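You operate a simulated robot arm through the tools that you are given. There is no shell and no other tool. Be economical: measure what you need, move in short steps, check, and stop when the job is done.

You are at the controls of a simulated robot arm. One attempt, no reset.

Task
Zero the width gauge, gauge the green strip, lay it in its cradle.
Fine: zero with the jaw shut; 25.0 mm is TRUE, less NARROW, more WIDE; the jaw ends open; the yellow strip stays.

The check looks at the end state, three seconds after you hand in, the way a careful person would. Anything else that was tipped, shoved, dropped, spilled or broken makes it a failure.

Robot
A 7-joint arm with a two-finger parallel gripper, fixed in place. Base frame: the origin is at the foot of the arm, x ahead of it, y to its left, z up; the work surface is at about z = 0.02. Readings come in m, degrees, newtons and seconds.
With the tool pointing down near the work surface it reaches from about 0.22 to 0.62 m from the base axis. Its first joint turns from -66.0 to 66.0 degrees. Payload 2.6 kg.
The TCP is the grasp point between the finger pads, 0.03 m short of the fingertips. In the tool frame z runs along the fingers and y along their closing line. Largest opening 0.094 m; finger width 0.028, thickness 0.01; the body of the gripper, 0.05 by 0.096 m, starts 0.055 m behind the TCP.
Orientation is told as [roll, pitch, yaw] about the base's x, y, z axes, in that order, counted from this pose: with the fingers straight down and closing along the base's y, the tool's x points along the base's -x, its y along +y and its z along -z.

Tools
- The arm moves only by the tool nudge_tool. Its argument "series" is a list of rows, each a list of 7 numbers: the gripper command, from -1 (shut) to 1 (fully open), values between in proportion, then the shift along the base's x, y, z in units of 40 mm (1.0 is 40 mm), then the turn, a rotation vector about the base's x, y, z in units of 8 degrees (1.0 is 8 degrees). In form: [[grip, x, y, z, wx, wy, wz], ...]. A call has 1 to 8 rows; each row shifts and turns the commanded pose from where the row before left it. A call with a number of a shift or a turn outside -1 to 1 is refused whole. Each row takes 0.2 s and may step no farther than 0.05 m and 8.6 degrees from the row before; otherwise, or with a gripper value out of range, the whole call is refused. Where a pose cannot be reached the arm comes as near as it can. A force on the tool above 90 N (or 10 N above the force at the start of the call, whichever is more), or a blocked arm, ends the call early, and 0.2 s more pass. The fingers move at their own pace (about 0.072 m/s each) and stop on an object; they squeeze with about 22 N. The grip force told is the motor's: it shows also when the fingers shut on nothing. Time passes only in rows, and 0.2 s behind the last, so rows that do not move let the fingers close. The reply holds the time, the measured pose of the TCP, the force on the tool along the base axes, the opening and the grip force, in the units named above and with some noise.
- Cameras (640 x 400 px; columns grow to the right, rows downward): "scene" is fixed at [0.0457, 0.4431, 0.5661]; the picture's right is [-0.67, -0.74, 0.00], its down [-0.42, 0.37, -0.83] and it looks along [0.62, -0.55, -0.56] (base axes); focal length 254 px, centre (320, 200). "wrist" rides on the gripper at [0.076, 0.014, -0.102] in the tool frame; the picture's right is [-0.18, 0.98, 0.00], its down [-0.75, -0.14, -0.64] and it looks along [-0.63, -0.12, 0.77] (tool axes); focal length 243 px, centre (320, 200). There is no depth. A picture from a camera that has moved, and an enlarged one, comes with that camera's place and axes in the base frame and with its lens.
- get_image(camera): a new picture of that camera. No time passes.
- enlarge(camera, box): a new picture of the part [left, top, right, bottom] of that camera's present view, enlarged. No time passes.
- hand_in(): hands the job in; it is judged then, once.

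Go step by step. Nothing tells you positions but the pictures and the camera data: compare them with the known pose of the tool, close in by small moves and look again before you grip or let go. The budget is 120 turns and 64 pictures, counting those below and the enlarged ones. Unless the task says otherwise, let go and move clear before handing in, and close with one line.

The tools are called after "Call:" by a JSON object that holds its "api" and its "payload". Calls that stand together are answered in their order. nudge_tool: Moves the arm, as the interface text tells. Its arguments: {"type":"object","properties":{"series":{"type":"array"}},"required":["series"]} The other tools are called the same way: get_image (camera) takes a picture; enlarge (camera, box) takes an enlarged picture of a part of a camera's view; hand_in () hands the job in.

At the start:

```text
time_s: 0.0
tool_pos: [0.3285, 0.1189, 0.3822]
tool_rot: [0.0, 0.0, 0.0]
force: [0.3, 0.5, -0.2]
opening: 0.0942
grasp_force: 0.1
```

scene: 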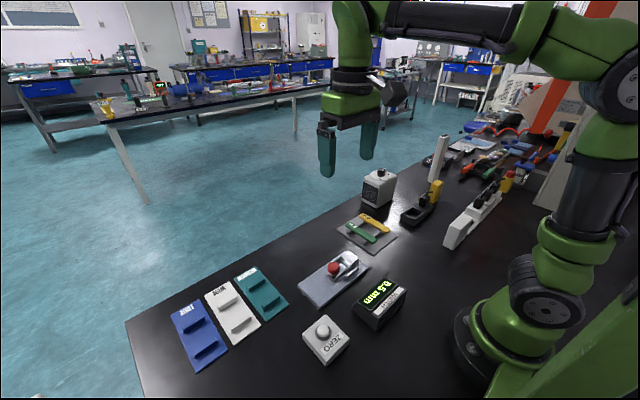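
wrist: 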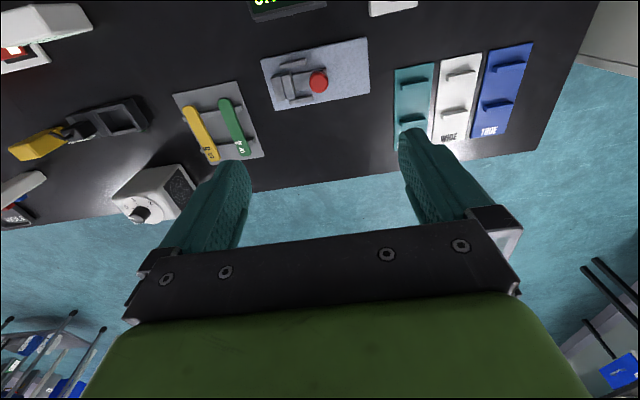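

I see the bench with a gauge (red knob), a display, a ZERO button, three cradles and two strips. I'll look closer first.

Call:
{"api": "enlarge", "payload": {"camera": "scene", "box": [280, 200, 440, 300]}}

Call:
{"api": "enlarge", "payload": {"camera": "scene", "box": [280, 270, 440, 370]}}

Call:
{"api": "enlarge", "payload": {"camera": "scene", "box": [150, 260, 310, 380]}}

Call:
{"api": "enlarge", "payload": {"camera": "wrist", "box": [160, 20, 400, 170]}}

```text
4.00 times, centred on (360, 250) of scene
camera zoom: at [0.0457, 0.4431, 0.5661], right [-0.67, -0.74, 0.0], down [-0.42, 0.37, -0.83], along [0.62, -0.55, -0.56], focal length 1014 px, centre (160, 0)
```

zoom: 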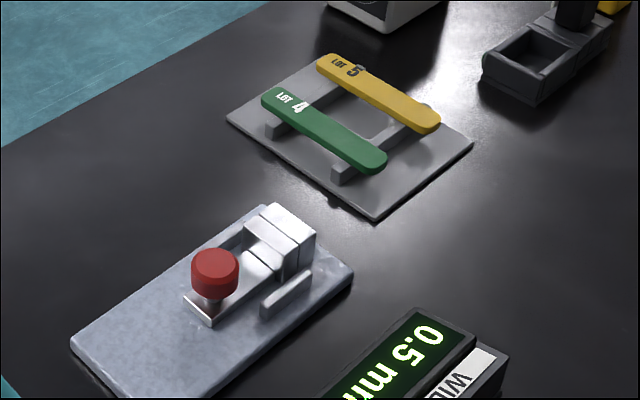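

```text
4.00 times, centred on (360, 320) of scene
camera zoom: at [0.0457, 0.4431, 0.5661], right [-0.67, -0.74, 0.0], down [-0.42, 0.37, -0.83], along [0.62, -0.55, -0.56], focal length 1014 px, centre (160, -280)
```

zoom: 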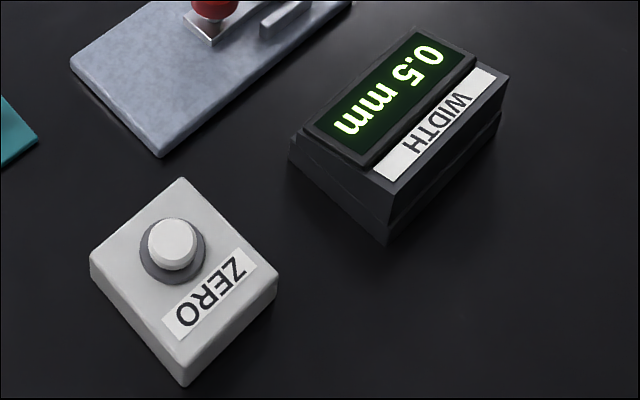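

```text
3.33 times, centred on (230, 320) of scene
camera zoom: at [0.0457, 0.4431, 0.5661], right [-0.67, -0.74, 0.0], down [-0.42, 0.37, -0.83], along [0.62, -0.55, -0.56], focal length 845 px, centre (620, -200)
```

zoom: 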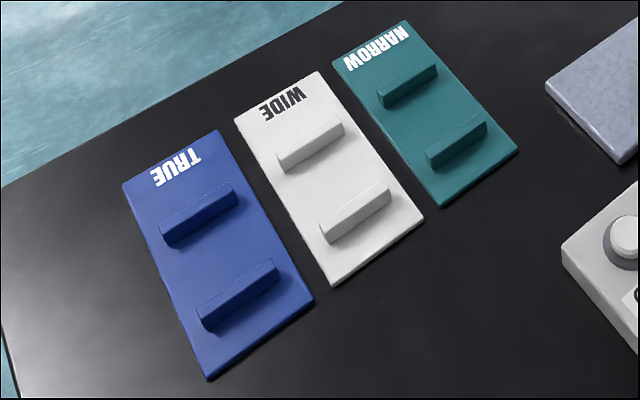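

```text
2.67 times, centred on (280, 95) of wrist
camera zoom: at [0.2523, 0.1333, 0.4868], right [0.18, 0.98, 0.0], down [0.75, -0.14, 0.64], along [0.63, -0.12, -0.77], focal length 647 px, centre (427, 480)
```

zoom: 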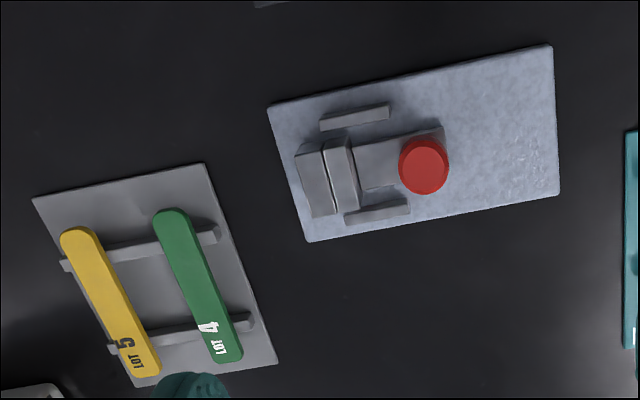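

The gauge plate is axis-aligned, with its jaw sliding along y. The red knob is near (0.356, 0.113, 0.055), the green strip is centred near (0.412, -0.06), and the cradles are at y of about 0.29, 0.37 and 0.44. I'll move above the knob and look closer.

Call:
{"api": "nudge_tool", "payload": {"series": [[1, 0.14, -0.03, -0.9, 0, 0, 0], [1, 0.14, -0.03, -0.9, 0, 0, 0], [1, 0.14, -0.03, -0.9, 0, 0, 0], [1, 0.14, -0.03, -0.9, 0, 0, 0], [1, 0.14, -0.03, -0.9, 0, 0, 0]]}}

Call:
{"api": "get_image", "payload": {"camera": "wrist"}}

Call:
{"api": "enlarge", "payload": {"camera": "scene", "box": [290, 240, 380, 310]}}

```text
time_s: 1.2
tool_pos: [0.3565, 0.1121, 0.2024]
tool_rot: [0.0, 0.0, 0.0]
force: [0.0, -0.3, 0.8]
opening: 0.0939
grasp_force: 0.1
```

```text
57 pictures are left
camera wrist: at [0.2808, 0.1265, 0.3065], right [0.18, 0.98, 0.0], down [0.75, -0.14, 0.64], along [0.63, -0.12, -0.77], focal length 243 px, centre (320, 200)
```

wrist: 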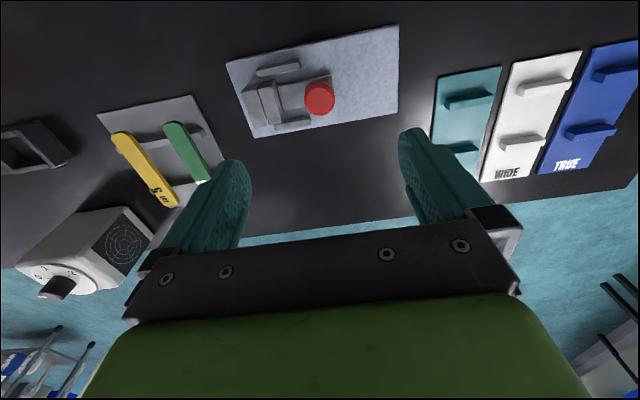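

```text
5.71 times, centred on (335, 275) of scene
camera zoom: at [0.0457, 0.443, 0.5661], right [-0.67, -0.74, 0.0], down [-0.42, 0.37, -0.83], along [0.62, -0.55, -0.56], focal length 1449 px, centre (234, -229)
```

zoom: 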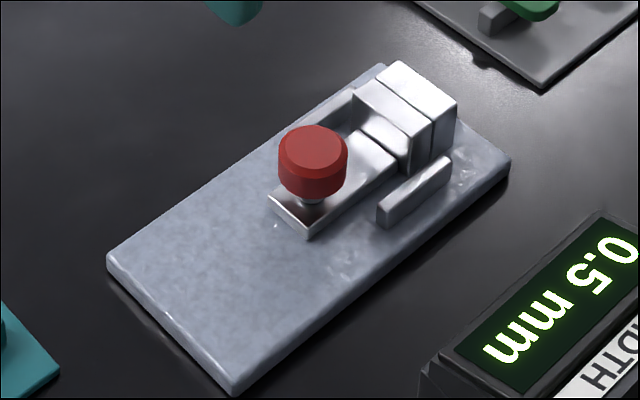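

The jaw looks shut, or nearly so, with the display at 0.5. I'll enlarge the wrist view to check for a gap.

Call:
{"api": "enlarge", "payload": {"camera": "wrist", "box": [220, 20, 412, 140]}}

```text
3.33 times, centred on (316, 80) of wrist
camera zoom: at [0.2808, 0.1265, 0.3065], right [0.18, 0.98, 0.0], down [0.75, -0.14, 0.64], along [0.63, -0.12, -0.77], focal length 809 px, centre (333, 600)
```

zoom: 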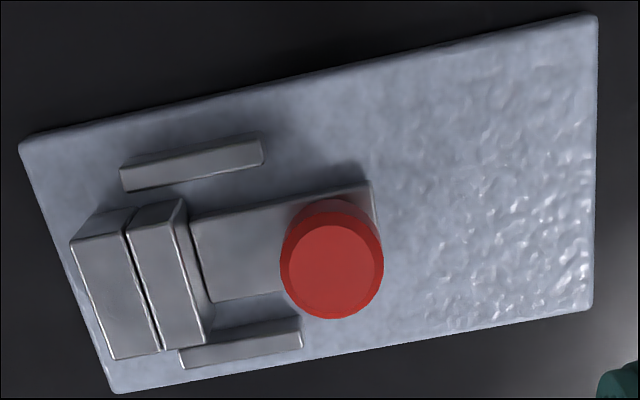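

The seam between the jaws is at y of about 0.052. The knob is about 30 mm across with its top near z 0.052, so I'll lower half-open fingers around it.

Call:
{"api": "nudge_tool", "payload": {"series": [[0.1, 0.05, 0, -0.8, 0, 0, 0], [0.1, 0, 0, -0.8, 0, 0, 0], [0.1, 0, 0, -0.8, 0, 0, 0], [0.1, 0, 0, -0.6, 0, 0, 0]]}}

Call:
{"api": "get_image", "payload": {"camera": "wrist"}}

Call:
{"api": "enlarge", "payload": {"camera": "scene", "box": [290, 220, 420, 310]}}

```text
time_s: 2.2
tool_pos: [0.3577, 0.1128, 0.0826]
tool_rot: [0.0, 0.1, 0.0]
force: [-0.4, 0.1, -0.6]
opening: 0.0518
grasp_force: 0.0
```

```text
54 pictures are left
camera wrist: at [0.2821, 0.1283, 0.1865], right [0.18, 0.98, 0.0], down [0.75, -0.14, 0.64], along [0.63, -0.12, -0.77], focal length 243 px, centre (320, 200)
```

wrist: 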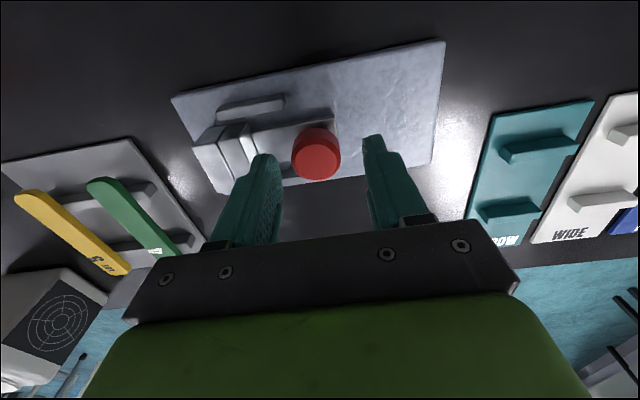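

```text
4.44 times, centred on (355, 265) of scene
camera zoom: at [0.0457, 0.443, 0.5661], right [-0.67, -0.74, 0.0], down [-0.42, 0.37, -0.83], along [0.62, -0.55, -0.56], focal length 1127 px, centre (164, -89)
```

zoom: 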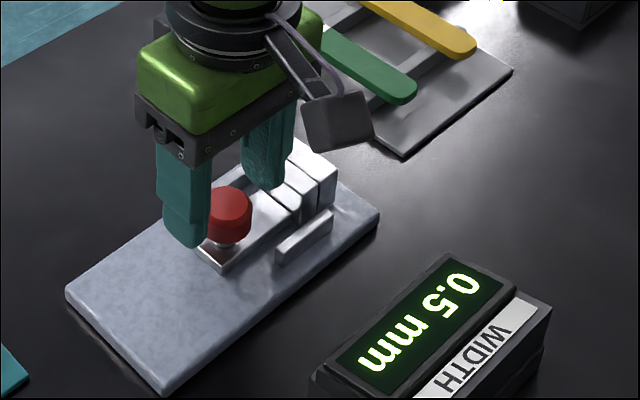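

The knob sits between the fingers near (0.356, 0.1125). I'll descend 14 mm and grip it.

Call:
{"api": "nudge_tool", "payload": {"series": [[0.1, -0.04, 0, -0.35, 0, 0, 0], [-0.5, 0, 0, 0, 0, 0, 0], [-0.7, 0, 0, 0, 0, 0, 0], [-0.7, 0, 0, 0, 0, 0, 0]]}}

Call:
{"api": "enlarge", "payload": {"camera": "scene", "box": [290, 220, 420, 310]}}

```text
time_s: 3.2
tool_pos: [0.3564, 0.1124, 0.0686]
tool_rot: [0.0, 0.0, 0.0]
force: [1.7, -1.6, -1.3]
opening: 0.0315
grasp_force: 45.0
```

```text
4.44 times, centred on (355, 265) of scene
camera zoom: at [0.0457, 0.4431, 0.5661], right [-0.67, -0.74, 0.0], down [-0.42, 0.37, -0.83], along [0.62, -0.55, -0.56], focal length 1127 px, centre (164, -89)
```

zoom: 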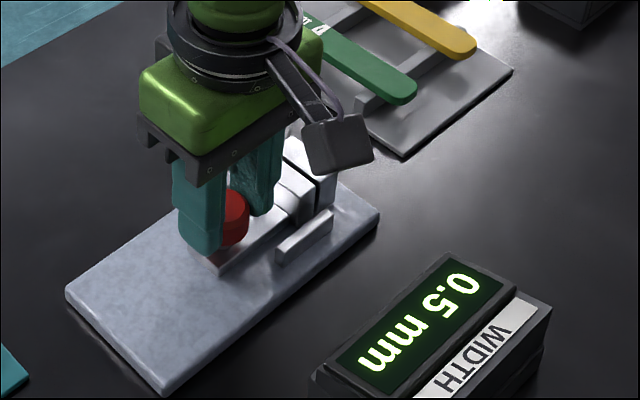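

The knob is gripped at 31.5 mm. I'll push it gently toward the fixed jaw and watch the force and the display.

Call:
{"api": "nudge_tool", "payload": {"series": [[-0.7, 0, -0.05, 0, 0, 0, 0], [-0.7, 0, -0.05, 0, 0, 0, 0], [-0.7, 0, 0, 0, 0, 0, 0]]}}

Call:
{"api": "enlarge", "payload": {"camera": "scene", "box": [290, 220, 420, 310]}}

```text
time_s: 4.0
tool_pos: [0.3575, 0.11, 0.0693]
tool_rot: [0.0, 0.0, 0.3]
force: [12.4, 14.9, -16.6]
opening: 0.0313
grasp_force: 44.7
```

```text
4.44 times, centred on (355, 265) of scene
camera zoom: at [0.0458, 0.4431, 0.566], right [-0.67, -0.74, 0.0], down [-0.42, 0.37, -0.83], along [0.62, -0.55, -0.56], focal length 1127 px, centre (164, -89)
```

zoom: 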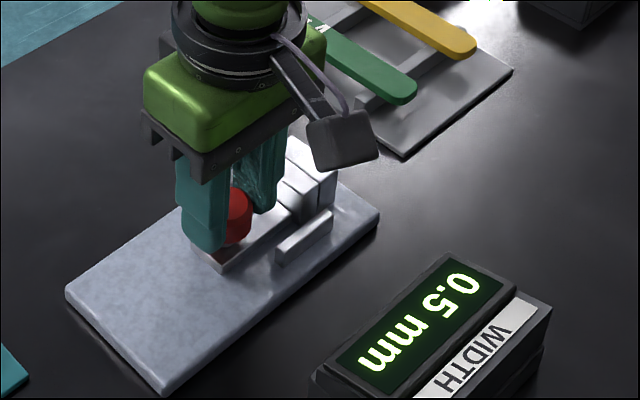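

With 15 N pushing against the stop the display still reads 0.5, so the jaw is fully shut and 0.5 is the offset. I'll let go, rise and go to the ZERO button.

Call:
{"api": "nudge_tool", "payload": {"series": [[0.1, 0, 0, 0, 0, 0, 0], [0.1, 0, 0, 0, 0, 0, 0], [0.1, 0, 0, 0.5, 0, 0, 0], [0.1, 0, 0, 0.8, 0, 0, 0], [-0.5, 0, 0, 0.8, 0, 0, 0], [-1, -0.8, 0.8, 0.2, 0, 0, 0], [-1, -0.8, 0.8, 0, 0, 0, 0], [-1, -0.8, 0.8, 0, 0, 0, 0]]}}

Call:
{"api": "get_image", "payload": {"camera": "wrist"}}

Call:
{"api": "enlarge", "payload": {"camera": "scene", "box": [280, 250, 440, 370]}}

```text
time_s: 5.8
tool_pos: [0.2583, 0.2059, 0.1591]
tool_rot: [-0.1, 0.0, 0.1]
force: [-0.6, 0.2, 0.3]
opening: 0.0002
grasp_force: 22.7
```

```text
50 pictures are left
camera wrist: at [0.1837, 0.2198, 0.2632], right [0.18, 0.98, 0.0], down [0.75, -0.14, 0.64], along [0.63, -0.12, -0.77], focal length 243 px, centre (320, 200)
```

wrist: 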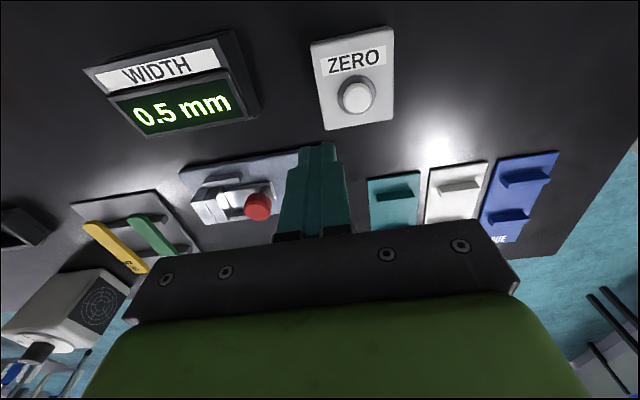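

```text
3.33 times, centred on (360, 310) of scene
camera zoom: at [0.0458, 0.443, 0.5661], right [-0.67, -0.74, 0.0], down [-0.42, 0.37, -0.83], along [0.62, -0.55, -0.56], focal length 845 px, centre (187, -167)
```

zoom: 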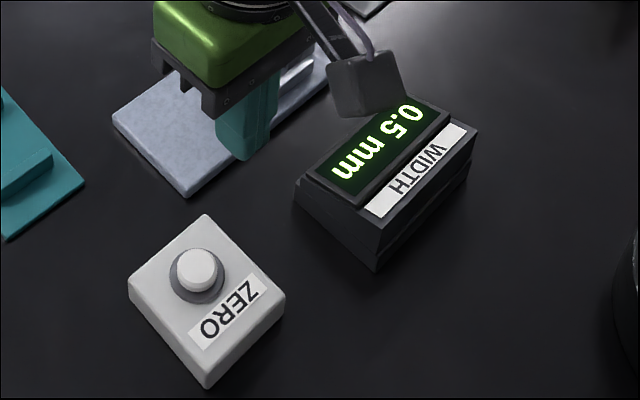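

The button is near (0.254, 0.241) by triangulation, with its height uncertain. I'll move above it and look again.

Call:
{"api": "nudge_tool", "payload": {"series": [[-1, -0.1, 0.85, -0.3, 0, 0, 0], [-1, 0, 0, -0.7, 0, 0, 0]]}}

Call:
{"api": "get_image", "payload": {"camera": "wrist"}}

Call:
{"api": "enlarge", "payload": {"camera": "scene", "box": [280, 270, 400, 370]}}

```text
time_s: 6.4
tool_pos: [0.257, 0.2396, 0.1183]
tool_rot: [0.0, -0.1, 0.0]
force: [-0.5, 0.0, 0.0]
opening: 0.0003
grasp_force: 22.4
```

```text
48 pictures are left
camera wrist: at [0.1807, 0.2539, 0.2223], right [0.18, 0.98, 0.0], down [0.75, -0.14, 0.64], along [0.63, -0.12, -0.77], focal length 243 px, centre (320, 200)
```

wrist: 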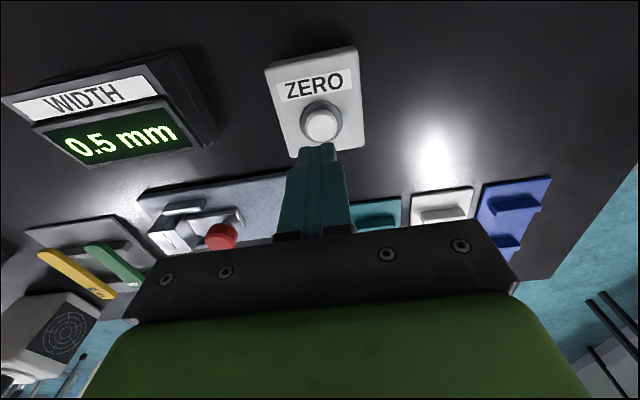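

```text
4.00 times, centred on (340, 320) of scene
camera zoom: at [0.0457, 0.4431, 0.5661], right [-0.67, -0.74, 0.0], down [-0.42, 0.37, -0.83], along [0.62, -0.55, -0.56], focal length 1014 px, centre (240, -280)
```

zoom: 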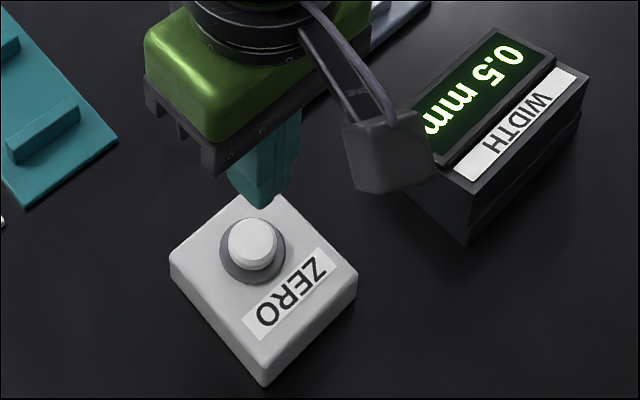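

The button top is at about (0.254, 0.242, 0.05). I'll align and lower the closed fingertips to just above it.

Call:
{"api": "nudge_tool", "payload": {"series": [[-1, -0.07, 0.05, -0.3, 0, 0, 0], [-1, 0, 0, -0.4, 0, 0, 0]]}}

Call:
{"api": "enlarge", "payload": {"camera": "scene", "box": [280, 270, 400, 370]}}

Call:
{"api": "enlarge", "payload": {"camera": "wrist", "box": [240, 60, 400, 200]}}

```text
time_s: 7.0
tool_pos: [0.2547, 0.2404, 0.0904]
tool_rot: [0.0, 0.1, 0.0]
force: [0.7, 0.2, -0.6]
opening: 0.0
grasp_force: 22.0
```

```text
4.00 times, centred on (340, 320) of scene
camera zoom: at [0.0457, 0.443, 0.5661], right [-0.67, -0.74, 0.0], down [-0.42, 0.37, -0.83], along [0.62, -0.55, -0.56], focal length 1014 px, centre (240, -280)
```

zoom: 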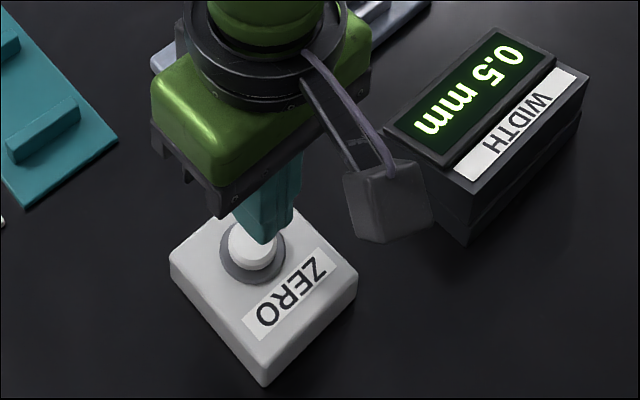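

```text
2.86 times, centred on (320, 130) of wrist
camera zoom: at [0.1781, 0.2542, 0.1947], right [0.18, 0.98, 0.0], down [0.75, -0.14, 0.64], along [0.63, -0.12, -0.77], focal length 693 px, centre (320, 400)
```

zoom: 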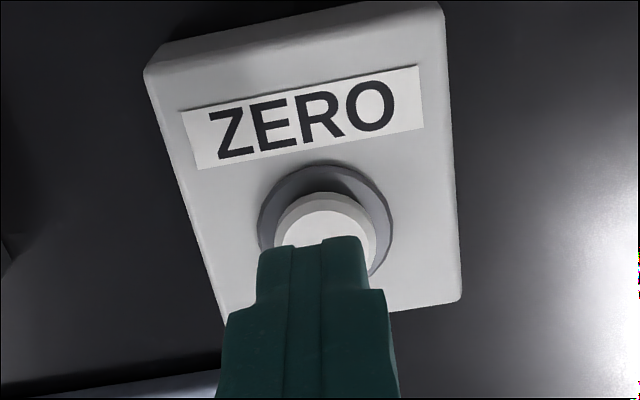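

The tip needs about 4 mm more +y and 3 mm less x. After that I'll press down in small steps.

Call:
{"api": "nudge_tool", "payload": {"series": [[-1, -0.08, 0.09, 0, 0, 0, 0], [-1, 0, 0, -0.15, 0, 0, 0], [-1, 0, 0, -0.1, 0, 0, 0]]}}

Call:
{"api": "enlarge", "payload": {"camera": "scene", "box": [280, 270, 400, 370]}}

```text
time_s: 7.8
tool_pos: [0.2505, 0.2445, 0.0821]
tool_rot: [0.0, 0.0, -0.1]
force: [-0.3, -1.1, 0.5]
opening: 0.0
grasp_force: 22.0
```

```text
4.00 times, centred on (340, 320) of scene
camera zoom: at [0.0457, 0.4431, 0.5661], right [-0.67, -0.74, 0.0], down [-0.42, 0.37, -0.83], along [0.62, -0.55, -0.56], focal length 1014 px, centre (240, -280)
```

zoom: 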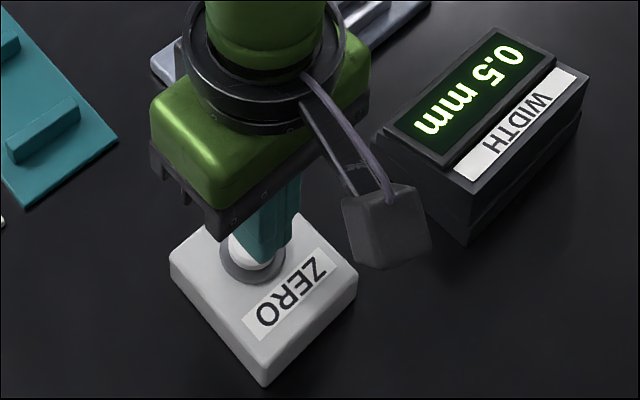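

The tip is over the button with no contact yet at tip z 0.052. I'll keep pressing down.

Call:
{"api": "nudge_tool", "payload": {"series": [[-1, 0, 0, -0.05, 0, 0, 0], [-1, 0, 0, -0.05, 0, 0, 0], [-1, 0, 0, -0.05, 0, 0, 0]]}}

Call:
{"api": "enlarge", "payload": {"camera": "scene", "box": [280, 270, 400, 370]}}

```text
time_s: 8.6
tool_pos: [0.251, 0.2452, 0.0762]
tool_rot: [0.0, 0.1, 0.0]
force: [0.1, -1.0, 0.6]
opening: 0.0
grasp_force: 22.0
```

```text
4.00 times, centred on (340, 320) of scene
camera zoom: at [0.0457, 0.4431, 0.5661], right [-0.67, -0.74, 0.0], down [-0.42, 0.37, -0.83], along [0.62, -0.55, -0.56], focal length 1014 px, centre (240, -280)
```

zoom: 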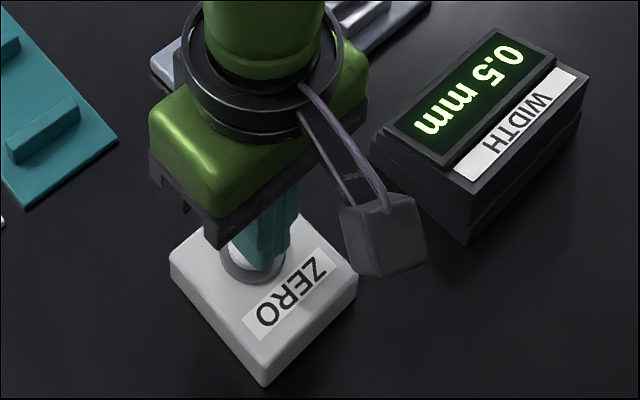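

There is still no contact, so I'll go on a few more millimetres.

Call:
{"api": "nudge_tool", "payload": {"series": [[-1, 0, 0, -0.05, 0, 0, 0], [-1, 0, 0, -0.05, 0, 0, 0]]}}

Call:
{"api": "enlarge", "payload": {"camera": "scene", "box": [280, 270, 400, 370]}}

Call:
{"api": "enlarge", "payload": {"camera": "wrist", "box": [240, 60, 400, 200]}}

```text
time_s: 9.2
tool_pos: [0.2505, 0.2444, 0.0747]
tool_rot: [0.0, 0.1, 0.1]
force: [-1.1, 0.5, 0.4]
opening: 0.0001
grasp_force: 22.4
```

```text
4.00 times, centred on (340, 320) of scene
camera zoom: at [0.0457, 0.443, 0.5661], right [-0.67, -0.74, 0.0], down [-0.42, 0.37, -0.83], along [0.62, -0.55, -0.56], focal length 1014 px, centre (240, -280)
```

zoom: 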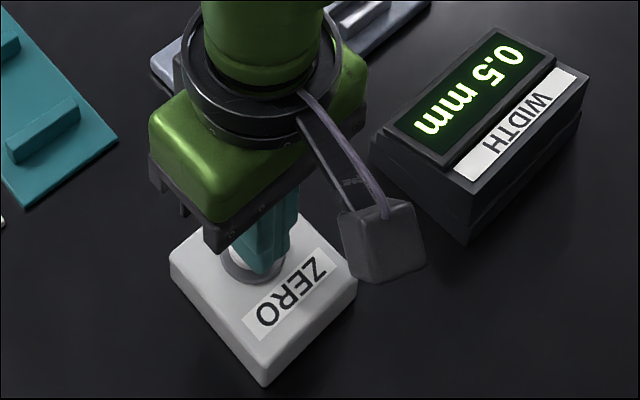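

```text
2.86 times, centred on (320, 130) of wrist
camera zoom: at [0.1749, 0.2589, 0.1771], right [0.18, 0.98, 0.0], down [0.75, -0.14, 0.64], along [0.63, -0.12, -0.77], focal length 693 px, centre (320, 400)
```

zoom: 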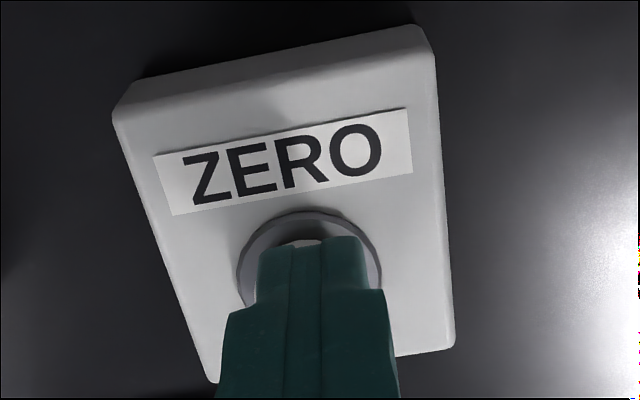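

The tip is well centred on the button, so I'll continue down.

Call:
{"api": "nudge_tool", "payload": {"series": [[-1, 0, 0, -0.05, 0, 0, 0], [-1, 0, 0, -0.05, 0, 0, 0], [-1, 0, 0, 0, 0, 0, 0]]}}

Call:
{"api": "enlarge", "payload": {"camera": "scene", "box": [280, 270, 400, 370]}}

```text
time_s: 10.0
tool_pos: [0.2503, 0.2443, 0.0686]
tool_rot: [0.0, 0.0, -0.1]
force: [0.6, 0.3, -0.3]
opening: 0.0
grasp_force: 21.9
```

```text
4.00 times, centred on (340, 320) of scene
camera zoom: at [0.0457, 0.4431, 0.5661], right [-0.67, -0.74, 0.0], down [-0.42, 0.37, -0.83], along [0.62, -0.55, -0.56], focal length 1014 px, centre (240, -280)
```

zoom: 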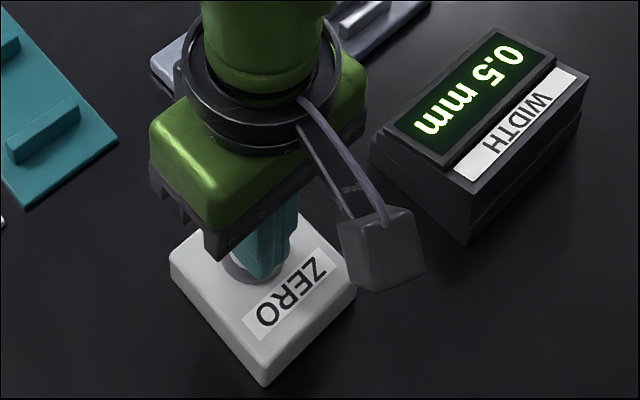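

Call:
{"api": "nudge_tool", "payload": {"series": [[-1, 0, 0, -0.04, 0, 0, 0], [-1, 0, 0, -0.04, 0, 0, 0], [-1, 0, 0, 0, 0, 0, 0]]}}

Call:
{"api": "enlarge", "payload": {"camera": "scene", "box": [280, 270, 400, 370]}}

```text
time_s: 10.8
tool_pos: [0.2515, 0.2443, 0.0643]
tool_rot: [-0.1, 0.1, 0.2]
force: [0.1, -0.1, 1.3]
opening: 0.0001
grasp_force: 21.7
```

```text
4.00 times, centred on (340, 320) of scene
camera zoom: at [0.0457, 0.443, 0.5661], right [-0.67, -0.74, 0.0], down [-0.42, 0.37, -0.83], along [0.62, -0.55, -0.56], focal length 1014 px, centre (240, -280)
```

zoom: 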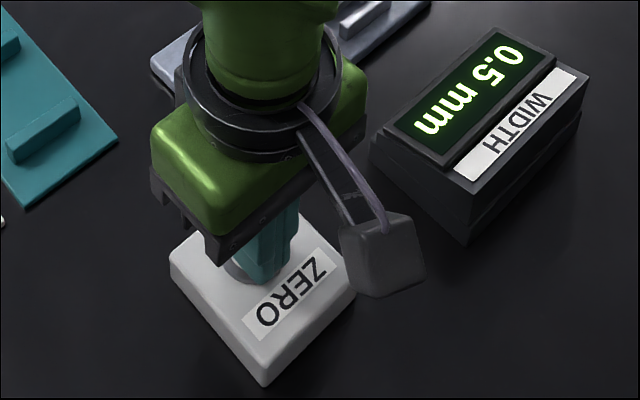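

Call:
{"api": "nudge_tool", "payload": {"series": [[-1, 0, 0, -0.04, 0, 0, 0], [-1, 0, 0, -0.04, 0, 0, 0], [-1, 0, 0, 0, 0, 0, 0]]}}

Call:
{"api": "enlarge", "payload": {"camera": "scene", "box": [280, 270, 400, 370]}}

```text
time_s: 11.6
tool_pos: [0.2501, 0.2445, 0.0631]
tool_rot: [0.0, 0.1, 0.1]
force: [-1.2, 0.7, 2.8]
opening: 0.0
grasp_force: 21.8
```

```text
4.00 times, centred on (340, 320) of scene
camera zoom: at [0.0457, 0.443, 0.5661], right [-0.67, -0.74, 0.0], down [-0.42, 0.37, -0.83], along [0.62, -0.55, -0.56], focal length 1014 px, centre (240, -280)
```

zoom: 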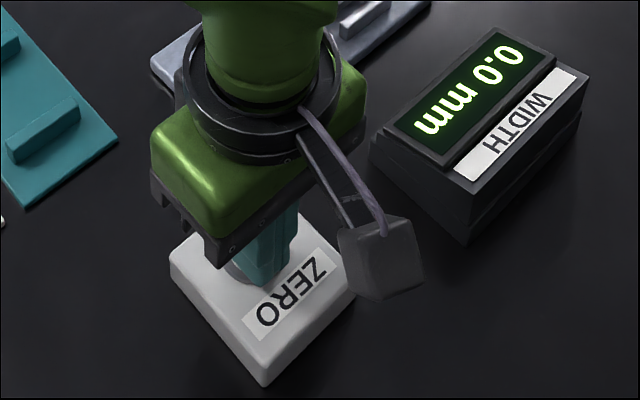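

The display now reads 0.0. I'll rise and return over the knob.

Call:
{"api": "nudge_tool", "payload": {"series": [[-1, 0, 0, 0.5, 0, 0, 0], [-1, 0, 0, 1, 0, 0, 0], [-1, 0, 0, 0.5, 0, 0, 0], [-0.5, 0.67, -0.84, 0, 0, 0, 0], [0, 0.67, -0.84, 0, 0, 0, 0], [0.1, 0.67, -0.84, 0, 0, 0, 0], [0.1, 0.67, -0.84, 0, 0, 0, 0]]}}

Call:
{"api": "get_image", "payload": {"camera": "scene"}}

```text
time_s: 13.2
tool_pos: [0.3613, 0.1098, 0.142]
tool_rot: [-0.1, -0.1, 0.1]
force: [0.3, 0.2, -0.1]
opening: 0.052
grasp_force: 0.1
```

```text
37 pictures are left
```

scene: 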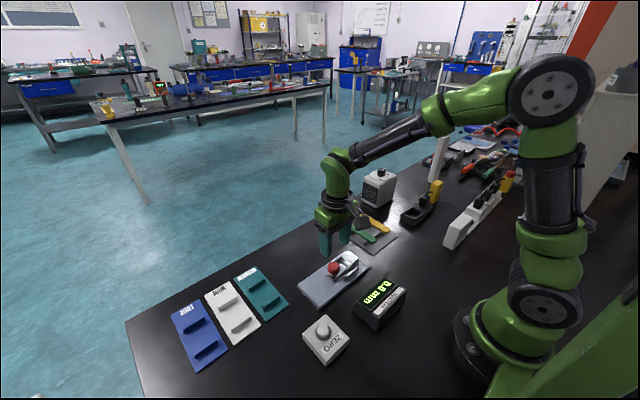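

I'll descend, grip the knob and draw the jaw open along +y.

Call:
{"api": "nudge_tool", "payload": {"series": [[0.1, -0.06, 0.04, -0.8, 0, 0, 0], [0.1, 0, 0, -0.8, 0, 0, 0], [0.1, 0, 0, -0.22, 0, 0, 0], [-0.6, 0, 0, 0, 0, 0, 0], [-0.7, 0, 0, 0, 0, 0, 0], [-0.7, 0, 0, 0, 0, 0, 0], [-0.7, 0, 0.1, 0, 0, 0, 0], [-0.7, 0, 0.2, 0, 0, 0, 0]]}}

Call:
{"api": "enlarge", "payload": {"camera": "scene", "box": [290, 220, 420, 310]}}

```text
time_s: 15.0
tool_pos: [0.3554, 0.1236, 0.0692]
tool_rot: [0.0, 0.0, 0.0]
force: [9.5, -2.0, -7.3]
opening: 0.0314
grasp_force: 44.9
```

```text
4.44 times, centred on (355, 265) of scene
camera zoom: at [0.0458, 0.443, 0.5661], right [-0.67, -0.74, 0.0], down [-0.42, 0.37, -0.83], along [0.62, -0.55, -0.56], focal length 1127 px, centre (164, -89)
```

zoom: 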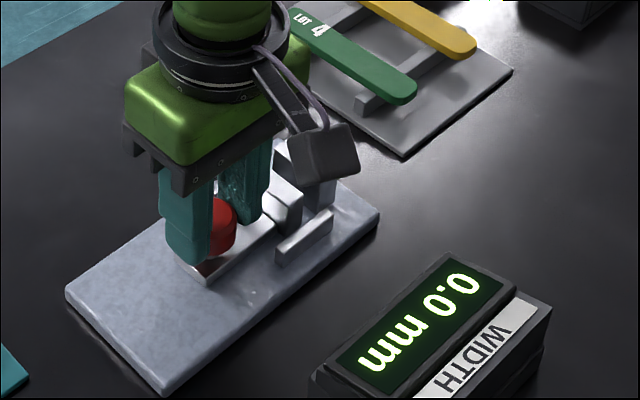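

The jaw opened about 12 mm but the display still shows 0.0. I'll keep opening it and look again.

Call:
{"api": "nudge_tool", "payload": {"series": [[-0.7, 0, 0.3, 0, 0, 0, 0], [-0.7, 0, 0.3, 0, 0, 0, 0], [-0.7, 0, 0, 0, 0, 0, 0]]}}

Call:
{"api": "enlarge", "payload": {"camera": "scene", "box": [290, 220, 420, 310]}}

```text
time_s: 15.8
tool_pos: [0.3571, 0.1484, 0.0698]
tool_rot: [0.0, -0.1, 0.1]
force: [17.2, -4.2, -24.9]
opening: 0.0313
grasp_force: 45.3
```

```text
4.44 times, centred on (355, 265) of scene
camera zoom: at [0.0459, 0.4431, 0.566], right [-0.67, -0.74, 0.0], down [-0.42, 0.37, -0.83], along [0.62, -0.55, -0.56], focal length 1127 px, centre (164, -89)
```

zoom: 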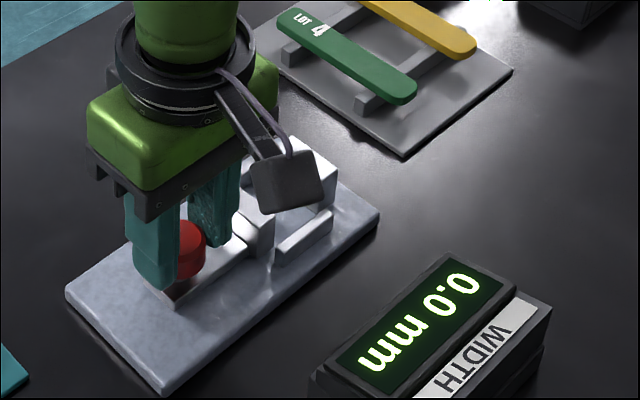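

The display appears to hold its last reading. I need about 20 mm more for finger room, so I'll keep pulling.

Call:
{"api": "nudge_tool", "payload": {"series": [[-0.7, 0.02, 0.2, -0.02, 0, 0, 0], [-0.7, 0, 0.2, 0, 0, 0, 0], [-0.7, 0, 0.15, 0, 0, 0, 0]]}}

Call:
{"api": "enlarge", "payload": {"camera": "scene", "box": [290, 220, 420, 310]}}

```text
time_s: 16.6
tool_pos: [0.3566, 0.1638, 0.0691]
tool_rot: [-0.7, 0.2, -0.6]
force: [-8.4, -42.7, 16.4]
opening: 0.0315
grasp_force: 44.9
```

```text
4.44 times, centred on (355, 265) of scene
camera zoom: at [0.0457, 0.443, 0.5661], right [-0.67, -0.74, 0.0], down [-0.42, 0.37, -0.83], along [0.62, -0.55, -0.56], focal length 1127 px, centre (164, -89)
```

zoom: 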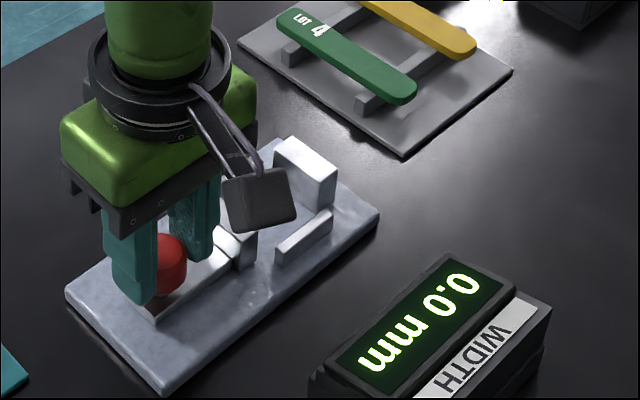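

The jaw has reached its end stop with about 52 mm of opening. I'll relieve the force, release and rise, then head to the green strip.

Call:
{"api": "nudge_tool", "payload": {"series": [[-0.7, 0, -0.06, 0, 0, 0, 0], [0.1, 0, 0, 0, 0, 0, 0], [0.1, 0, 0, 0, 0, 0, 0], [0.1, 0, 0, 0.5, 0, 0, 0], [0.1, 0, 0, 1, 0, 0, 0], [0.1, 0, -0.2, 1, 0, 0, 0]]}}

Call:
{"api": "get_image", "payload": {"camera": "wrist"}}

Call:
{"api": "enlarge", "payload": {"camera": "scene", "box": [290, 220, 420, 310]}}

```text
time_s: 18.0
tool_pos: [0.3548, 0.1594, 0.1698]
tool_rot: [0.1, 0.1, 0.1]
force: [0.5, 0.1, 0.6]
opening: 0.0517
grasp_force: 0.0
```

```text
33 pictures are left
camera wrist: at [0.28, 0.1734, 0.2735], right [0.18, 0.98, 0.0], down [0.75, -0.14, 0.64], along [0.63, -0.12, -0.77], focal length 243 px, centre (320, 200)
```

wrist: 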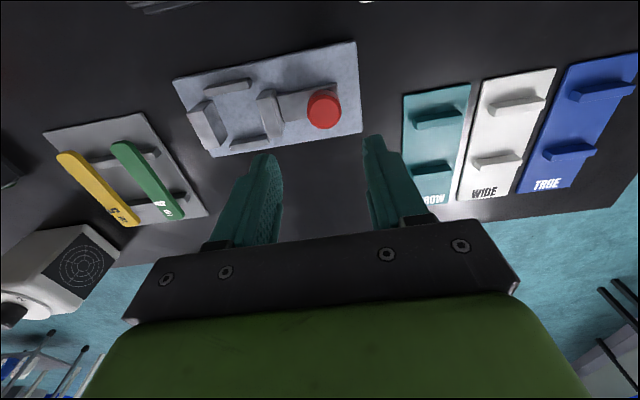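

```text
4.44 times, centred on (355, 265) of scene
camera zoom: at [0.0457, 0.4431, 0.5661], right [-0.67, -0.74, 0.0], down [-0.42, 0.37, -0.83], along [0.62, -0.55, -0.56], focal length 1127 px, centre (164, -89)
```

zoom: 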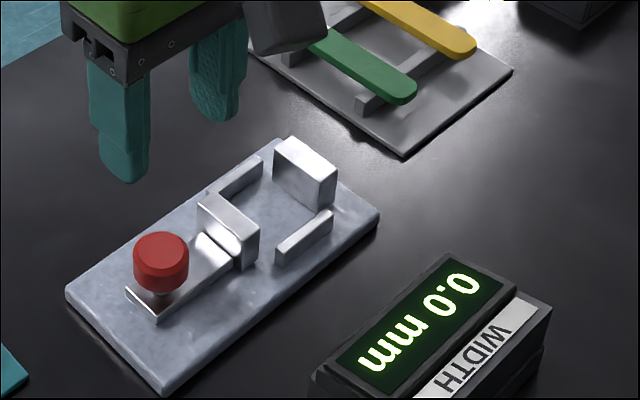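

The jaw is fully open. I'll move over the green strip.

Call:
{"api": "nudge_tool", "payload": {"series": [[0.1, 0.24, -0.92, 0, 0, 0, 0], [0.1, 0.24, -0.92, 0, 0, 0, 0], [0.1, 0.24, -0.92, 0, 0, 0, 0], [0.1, 0.24, -0.92, 0, 0, 0, 0], [0.1, 0.24, -0.92, 0, 0, 0, 0], [0.1, 0.24, -0.92, 0, 0, 0, 0]]}}

Call:
{"api": "get_image", "payload": {"camera": "wrist"}}

```text
time_s: 19.4
tool_pos: [0.4139, -0.0617, 0.1705]
tool_rot: [0.0, 0.0, 0.0]
force: [0.2, 0.1, -0.3]
opening: 0.0521
grasp_force: 0.1
```

```text
31 pictures are left
camera wrist: at [0.3381, -0.0475, 0.2744], right [0.18, 0.98, 0.0], down [0.75, -0.14, 0.64], along [0.63, -0.12, -0.77], focal length 243 px, centre (320, 200)
```

wrist: 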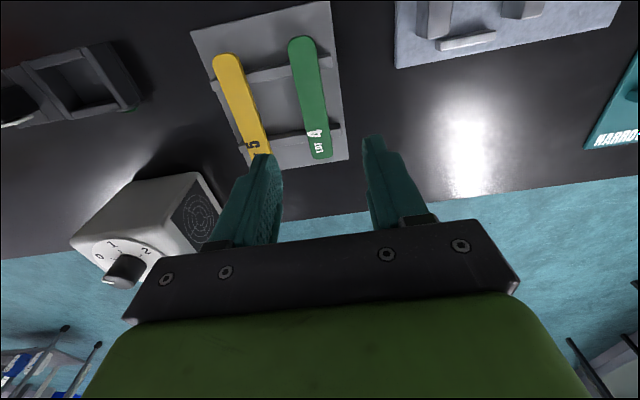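

The green strip's centre is near (0.415, -0.067). I'll shift over it, go down part way and look again.

Call:
{"api": "nudge_tool", "payload": {"series": [[0.1, 0.02, -0.13, -0.9, 0, 0, 0], [0.1, 0, 0, -0.9, 0, 0, 0]]}}

Call:
{"api": "get_image", "payload": {"camera": "wrist"}}

Call:
{"api": "enlarge", "payload": {"camera": "scene", "box": [320, 190, 420, 260]}}

```text
time_s: 20.0
tool_pos: [0.4162, -0.0649, 0.1004]
tool_rot: [0.1, 0.0, 0.0]
force: [-0.9, -0.5, 0.3]
opening: 0.0517
grasp_force: 0.0
```

```text
30 pictures are left
camera wrist: at [0.3399, -0.0512, 0.2034], right [0.18, 0.98, 0.0], down [0.75, -0.14, 0.64], along [0.63, -0.12, -0.77], focal length 243 px, centre (320, 200)
```

wrist: 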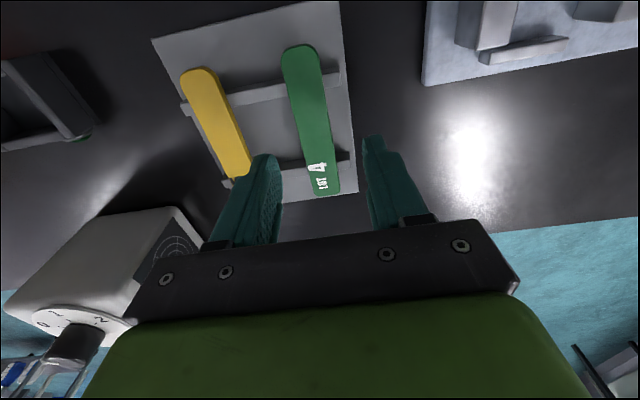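

```text
5.71 times, centred on (370, 225) of scene
camera zoom: at [0.0457, 0.443, 0.5661], right [-0.67, -0.74, 0.0], down [-0.42, 0.37, -0.83], along [0.62, -0.55, -0.56], focal length 1449 px, centre (34, 57)
```

zoom: 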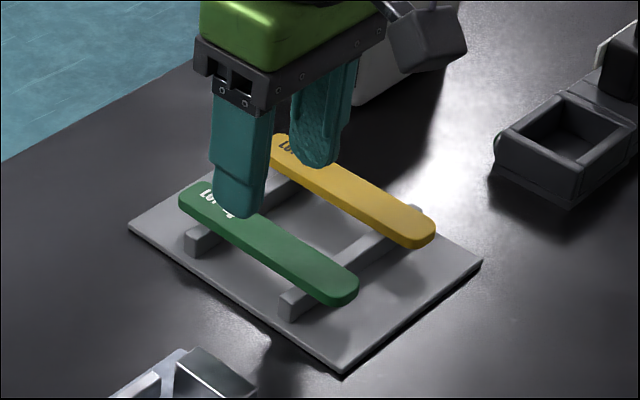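

Strip centreline is y ≈ -0.0685, centre x ≈ 0.415. I'll adjust 3 mm and descend around it, stopping short for a look.

Call:
{"api": "nudge_tool", "payload": {"series": [[0.1, 0, -0.08, -0.4, 0, 0, 0], [0.1, 0, 0, -0.4, 0, 0, 0]]}}

Call:
{"api": "enlarge", "payload": {"camera": "wrist", "box": [220, 80, 420, 220]}}

Call:
{"api": "enlarge", "payload": {"camera": "scene", "box": [320, 190, 420, 260]}}

```text
time_s: 20.6
tool_pos: [0.4165, -0.0696, 0.0662]
tool_rot: [0.0, 0.0, -0.1]
force: [-0.1, -0.4, -0.2]
opening: 0.0515
grasp_force: 0.0
```

```text
2.86 times, centred on (320, 150) of wrist
camera zoom: at [0.3398, -0.0548, 0.1699], right [0.18, 0.98, 0.0], down [0.75, -0.14, 0.64], along [0.63, -0.12, -0.77], focal length 693 px, centre (320, 343)
```

zoom: 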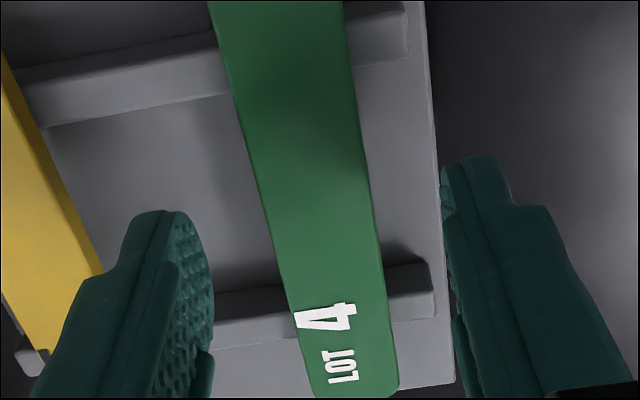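

```text
5.71 times, centred on (370, 225) of scene
camera zoom: at [0.0457, 0.4431, 0.5661], right [-0.67, -0.74, 0.0], down [-0.42, 0.37, -0.83], along [0.62, -0.55, -0.56], focal length 1449 px, centre (34, 57)
```

zoom: 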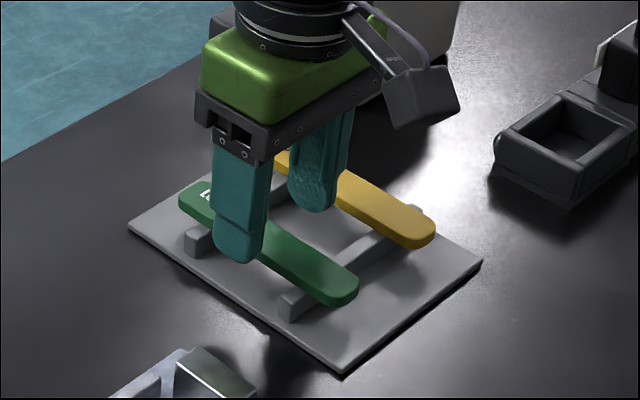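

The strip sits between the fingers and is about 2 mm off centre. I'll lower about 4 mm more and close.

Call:
{"api": "nudge_tool", "payload": {"series": [[0.1, 0, -0.03, -0.06, 0, 0, 0], [0.1, 0, 0, -0.05, 0, 0, 0], [-0.3, 0, 0, 0, 0, 0, 0], [-0.6, 0, 0, 0, 0, 0, 0], [-0.8, 0, 0, 0, 0, 0, 0]]}}

Call:
{"api": "enlarge", "payload": {"camera": "scene", "box": [320, 190, 420, 260]}}

Call:
{"api": "enlarge", "payload": {"camera": "wrist", "box": [220, 80, 420, 220]}}

```text
time_s: 21.8
tool_pos: [0.4156, -0.0704, 0.0612]
tool_rot: [0.0, 0.0, 0.1]
force: [-0.3, 0.3, -0.4]
opening: 0.0093
grasp_force: 0.0
```

```text
5.71 times, centred on (370, 225) of scene
camera zoom: at [0.0457, 0.4431, 0.5661], right [-0.67, -0.74, 0.0], down [-0.42, 0.37, -0.83], along [0.62, -0.55, -0.56], focal length 1449 px, centre (34, 57)
```

zoom: 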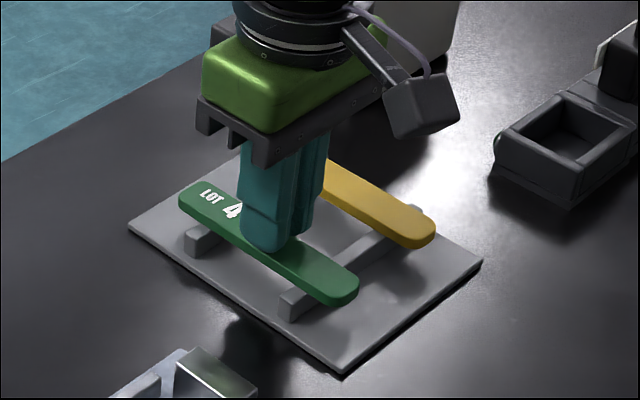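

```text
2.86 times, centred on (320, 150) of wrist
camera zoom: at [0.3395, -0.056, 0.1647], right [0.18, 0.98, 0.0], down [0.75, -0.14, 0.64], along [0.63, -0.12, -0.77], focal length 693 px, centre (320, 343)
```

zoom: 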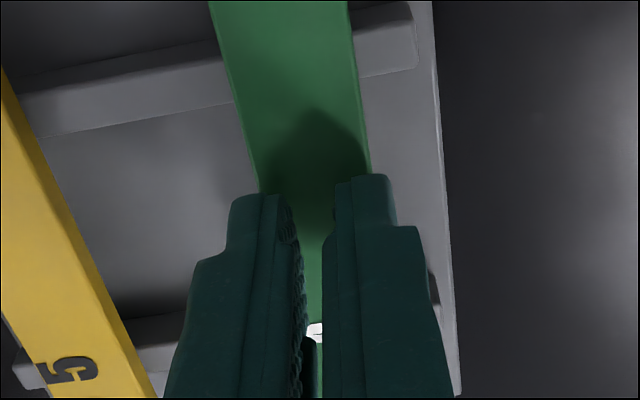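

The fingers closed just above the strip, so it lies lower than I thought. I'll reopen, go down slowly and watch the force.

Call:
{"api": "nudge_tool", "payload": {"series": [[0.1, 0, 0, 0.05, 0, 0, 0], [0.1, 0, 0, 0, 0, 0, 0], [0.1, 0, 0, 0, 0, 0, 0], [0.1, 0, 0, -0.1, 0, 0, 0], [0.1, 0, 0, -0.08, 0, 0, 0], [0.1, 0, 0, -0.07, 0, 0, 0]]}}

Call:
{"api": "enlarge", "payload": {"camera": "scene", "box": [320, 190, 420, 260]}}

```text
time_s: 23.2
tool_pos: [0.4138, -0.0709, 0.0517]
tool_rot: [-0.1, 0.0, 0.1]
force: [-0.3, 0.0, 0.6]
opening: 0.0516
grasp_force: 0.1
```

```text
5.71 times, centred on (370, 225) of scene
camera zoom: at [0.0457, 0.4431, 0.5661], right [-0.67, -0.74, 0.0], down [-0.42, 0.37, -0.83], along [0.62, -0.55, -0.56], focal length 1449 px, centre (34, 57)
```

zoom: 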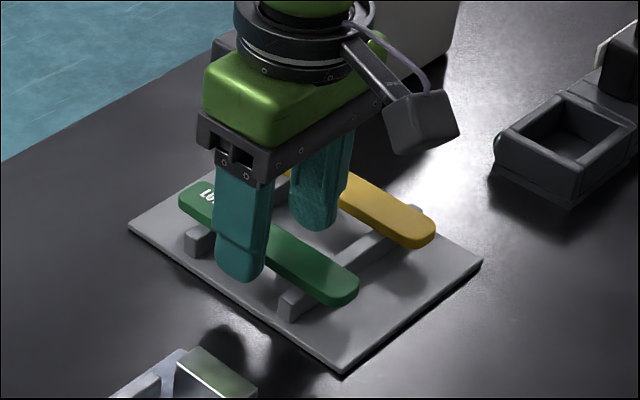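

No contact yet with the tips near z 0.022. I'll close and see.

Call:
{"api": "nudge_tool", "payload": {"series": [[-0.3, 0, 0, 0, 0, 0, 0], [-0.6, 0, 0, 0, 0, 0, 0], [-0.6, 0, 0, 0, 0, 0, 0]]}}

Call:
{"api": "enlarge", "payload": {"camera": "scene", "box": [320, 190, 420, 260]}}

```text
time_s: 24.0
tool_pos: [0.4132, -0.0696, 0.0519]
tool_rot: [0.0, 0.0, 0.1]
force: [-0.1, 0.1, 0.7]
opening: 0.024
grasp_force: 21.9
```

```text
5.71 times, centred on (370, 225) of scene
camera zoom: at [0.0457, 0.4431, 0.5661], right [-0.67, -0.74, 0.0], down [-0.42, 0.37, -0.83], along [0.62, -0.55, -0.56], focal length 1449 px, centre (34, 57)
```

zoom: 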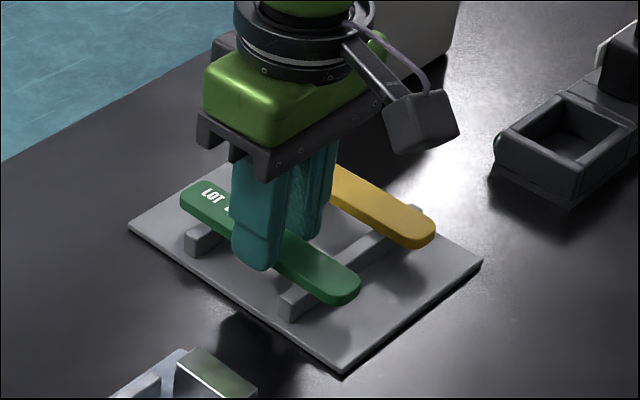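

The strip is gripped at about 24 mm. In the gauge the fingers must clear both jaws and the rests, so I'll regrip it near its -x end.

Call:
{"api": "nudge_tool", "payload": {"series": [[0.1, 0, 0, 0, 0, 0, 0], [0.1, 0, 0, 0, 0, 0, 0], [0.1, 0, 0, 0.4, 0, 0, 0], [0.1, -0.6, 0, 0.4, 0, 0, 0], [0.1, -0.6, 0, 0, 0, 0, 0]]}}

Call:
{"api": "get_image", "payload": {"camera": "wrist"}}

Call:
{"api": "enlarge", "payload": {"camera": "scene", "box": [320, 190, 420, 260]}}

```text
time_s: 25.2
tool_pos: [0.3673, -0.072, 0.0856]
tool_rot: [-0.1, 0.0, 0.0]
force: [-0.1, 0.2, 0.2]
opening: 0.0517
grasp_force: 0.1
```

```text
22 pictures are left
camera wrist: at [0.2908, -0.0583, 0.1896], right [0.18, 0.98, 0.0], down [0.75, -0.14, 0.64], along [0.63, -0.12, -0.77], focal length 243 px, centre (320, 200)
```

wrist: 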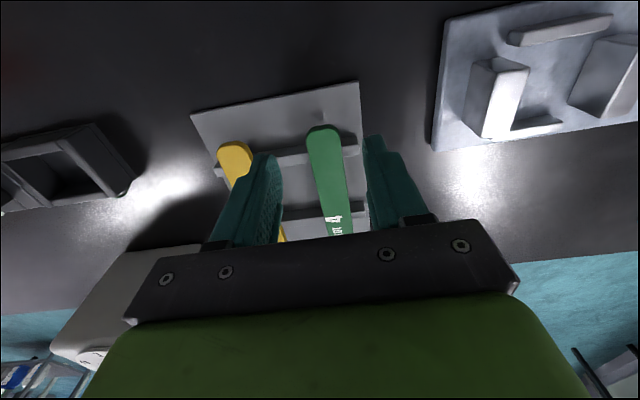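

```text
5.71 times, centred on (370, 225) of scene
camera zoom: at [0.0458, 0.4431, 0.5661], right [-0.67, -0.74, 0.0], down [-0.42, 0.37, -0.83], along [0.62, -0.55, -0.56], focal length 1449 px, centre (34, 57)
```

zoom: 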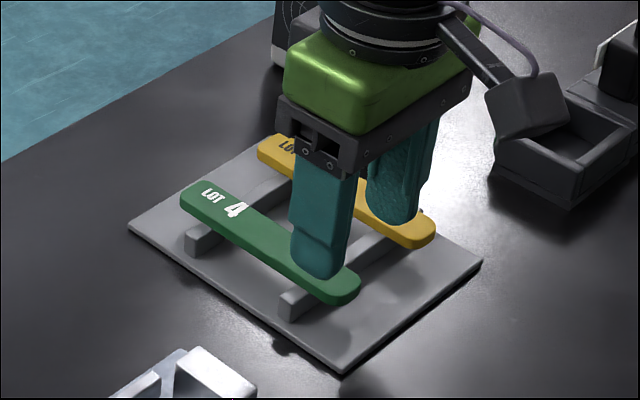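

The strip end is at x ≈ 0.358 and the rest at about 0.380-0.387. I'll go down with TCP x ≈ 0.364, close on the overhang and lift.

Call:
{"api": "nudge_tool", "payload": {"series": [[0.1, -0.08, 0, -0.42, 0, 0, 0], [0.1, 0, 0, -0.2, 0, 0, 0], [0.1, 0, 0, -0.2, 0, 0, 0], [-0.3, 0, 0, 0, 0, 0, 0], [-0.6, 0, 0, 0, 0, 0, 0], [-0.6, 0, 0, 0, 0, 0, 0]]}}

```text
time_s: 26.6
tool_pos: [0.3642, -0.0708, 0.0523]
tool_rot: [0.0, 0.0, 0.1]
force: [0.2, -0.1, 0.7]
opening: 0.0238
grasp_force: 22.5
```

It is gripped at 23.8 mm. I'll lift and check that the strip stays level.

Call:
{"api": "nudge_tool", "payload": {"series": [[-0.7, 0, 0, 0.2, 0, 0, 0], [-0.7, 0, 0, 0.6, 0, 0, 0], [-0.7, 0, 0, 0.7, 0, 0, 0]]}}

Call:
{"api": "enlarge", "payload": {"camera": "scene", "box": [290, 160, 430, 260]}}

```text
time_s: 27.4
tool_pos: [0.3652, -0.0709, 0.1131]
tool_rot: [0.0, 0.1, 0.0]
force: [0.5, 0.4, -0.2]
opening: 0.0239
grasp_force: 21.3
```

```text
4.00 times, centred on (360, 210) of scene
camera zoom: at [0.0458, 0.443, 0.5661], right [-0.67, -0.74, 0.0], down [-0.42, 0.37, -0.83], along [0.62, -0.55, -0.56], focal length 1014 px, centre (160, 160)
```

zoom: 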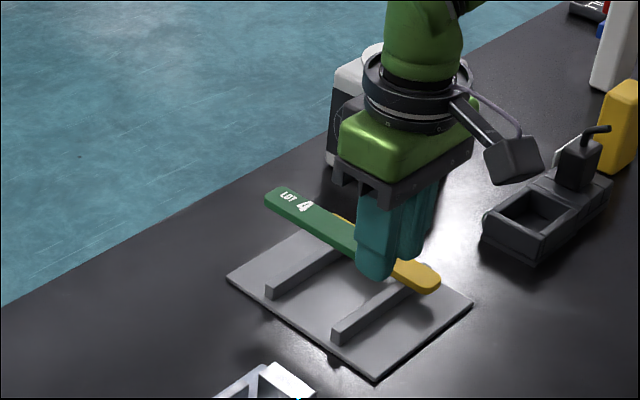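

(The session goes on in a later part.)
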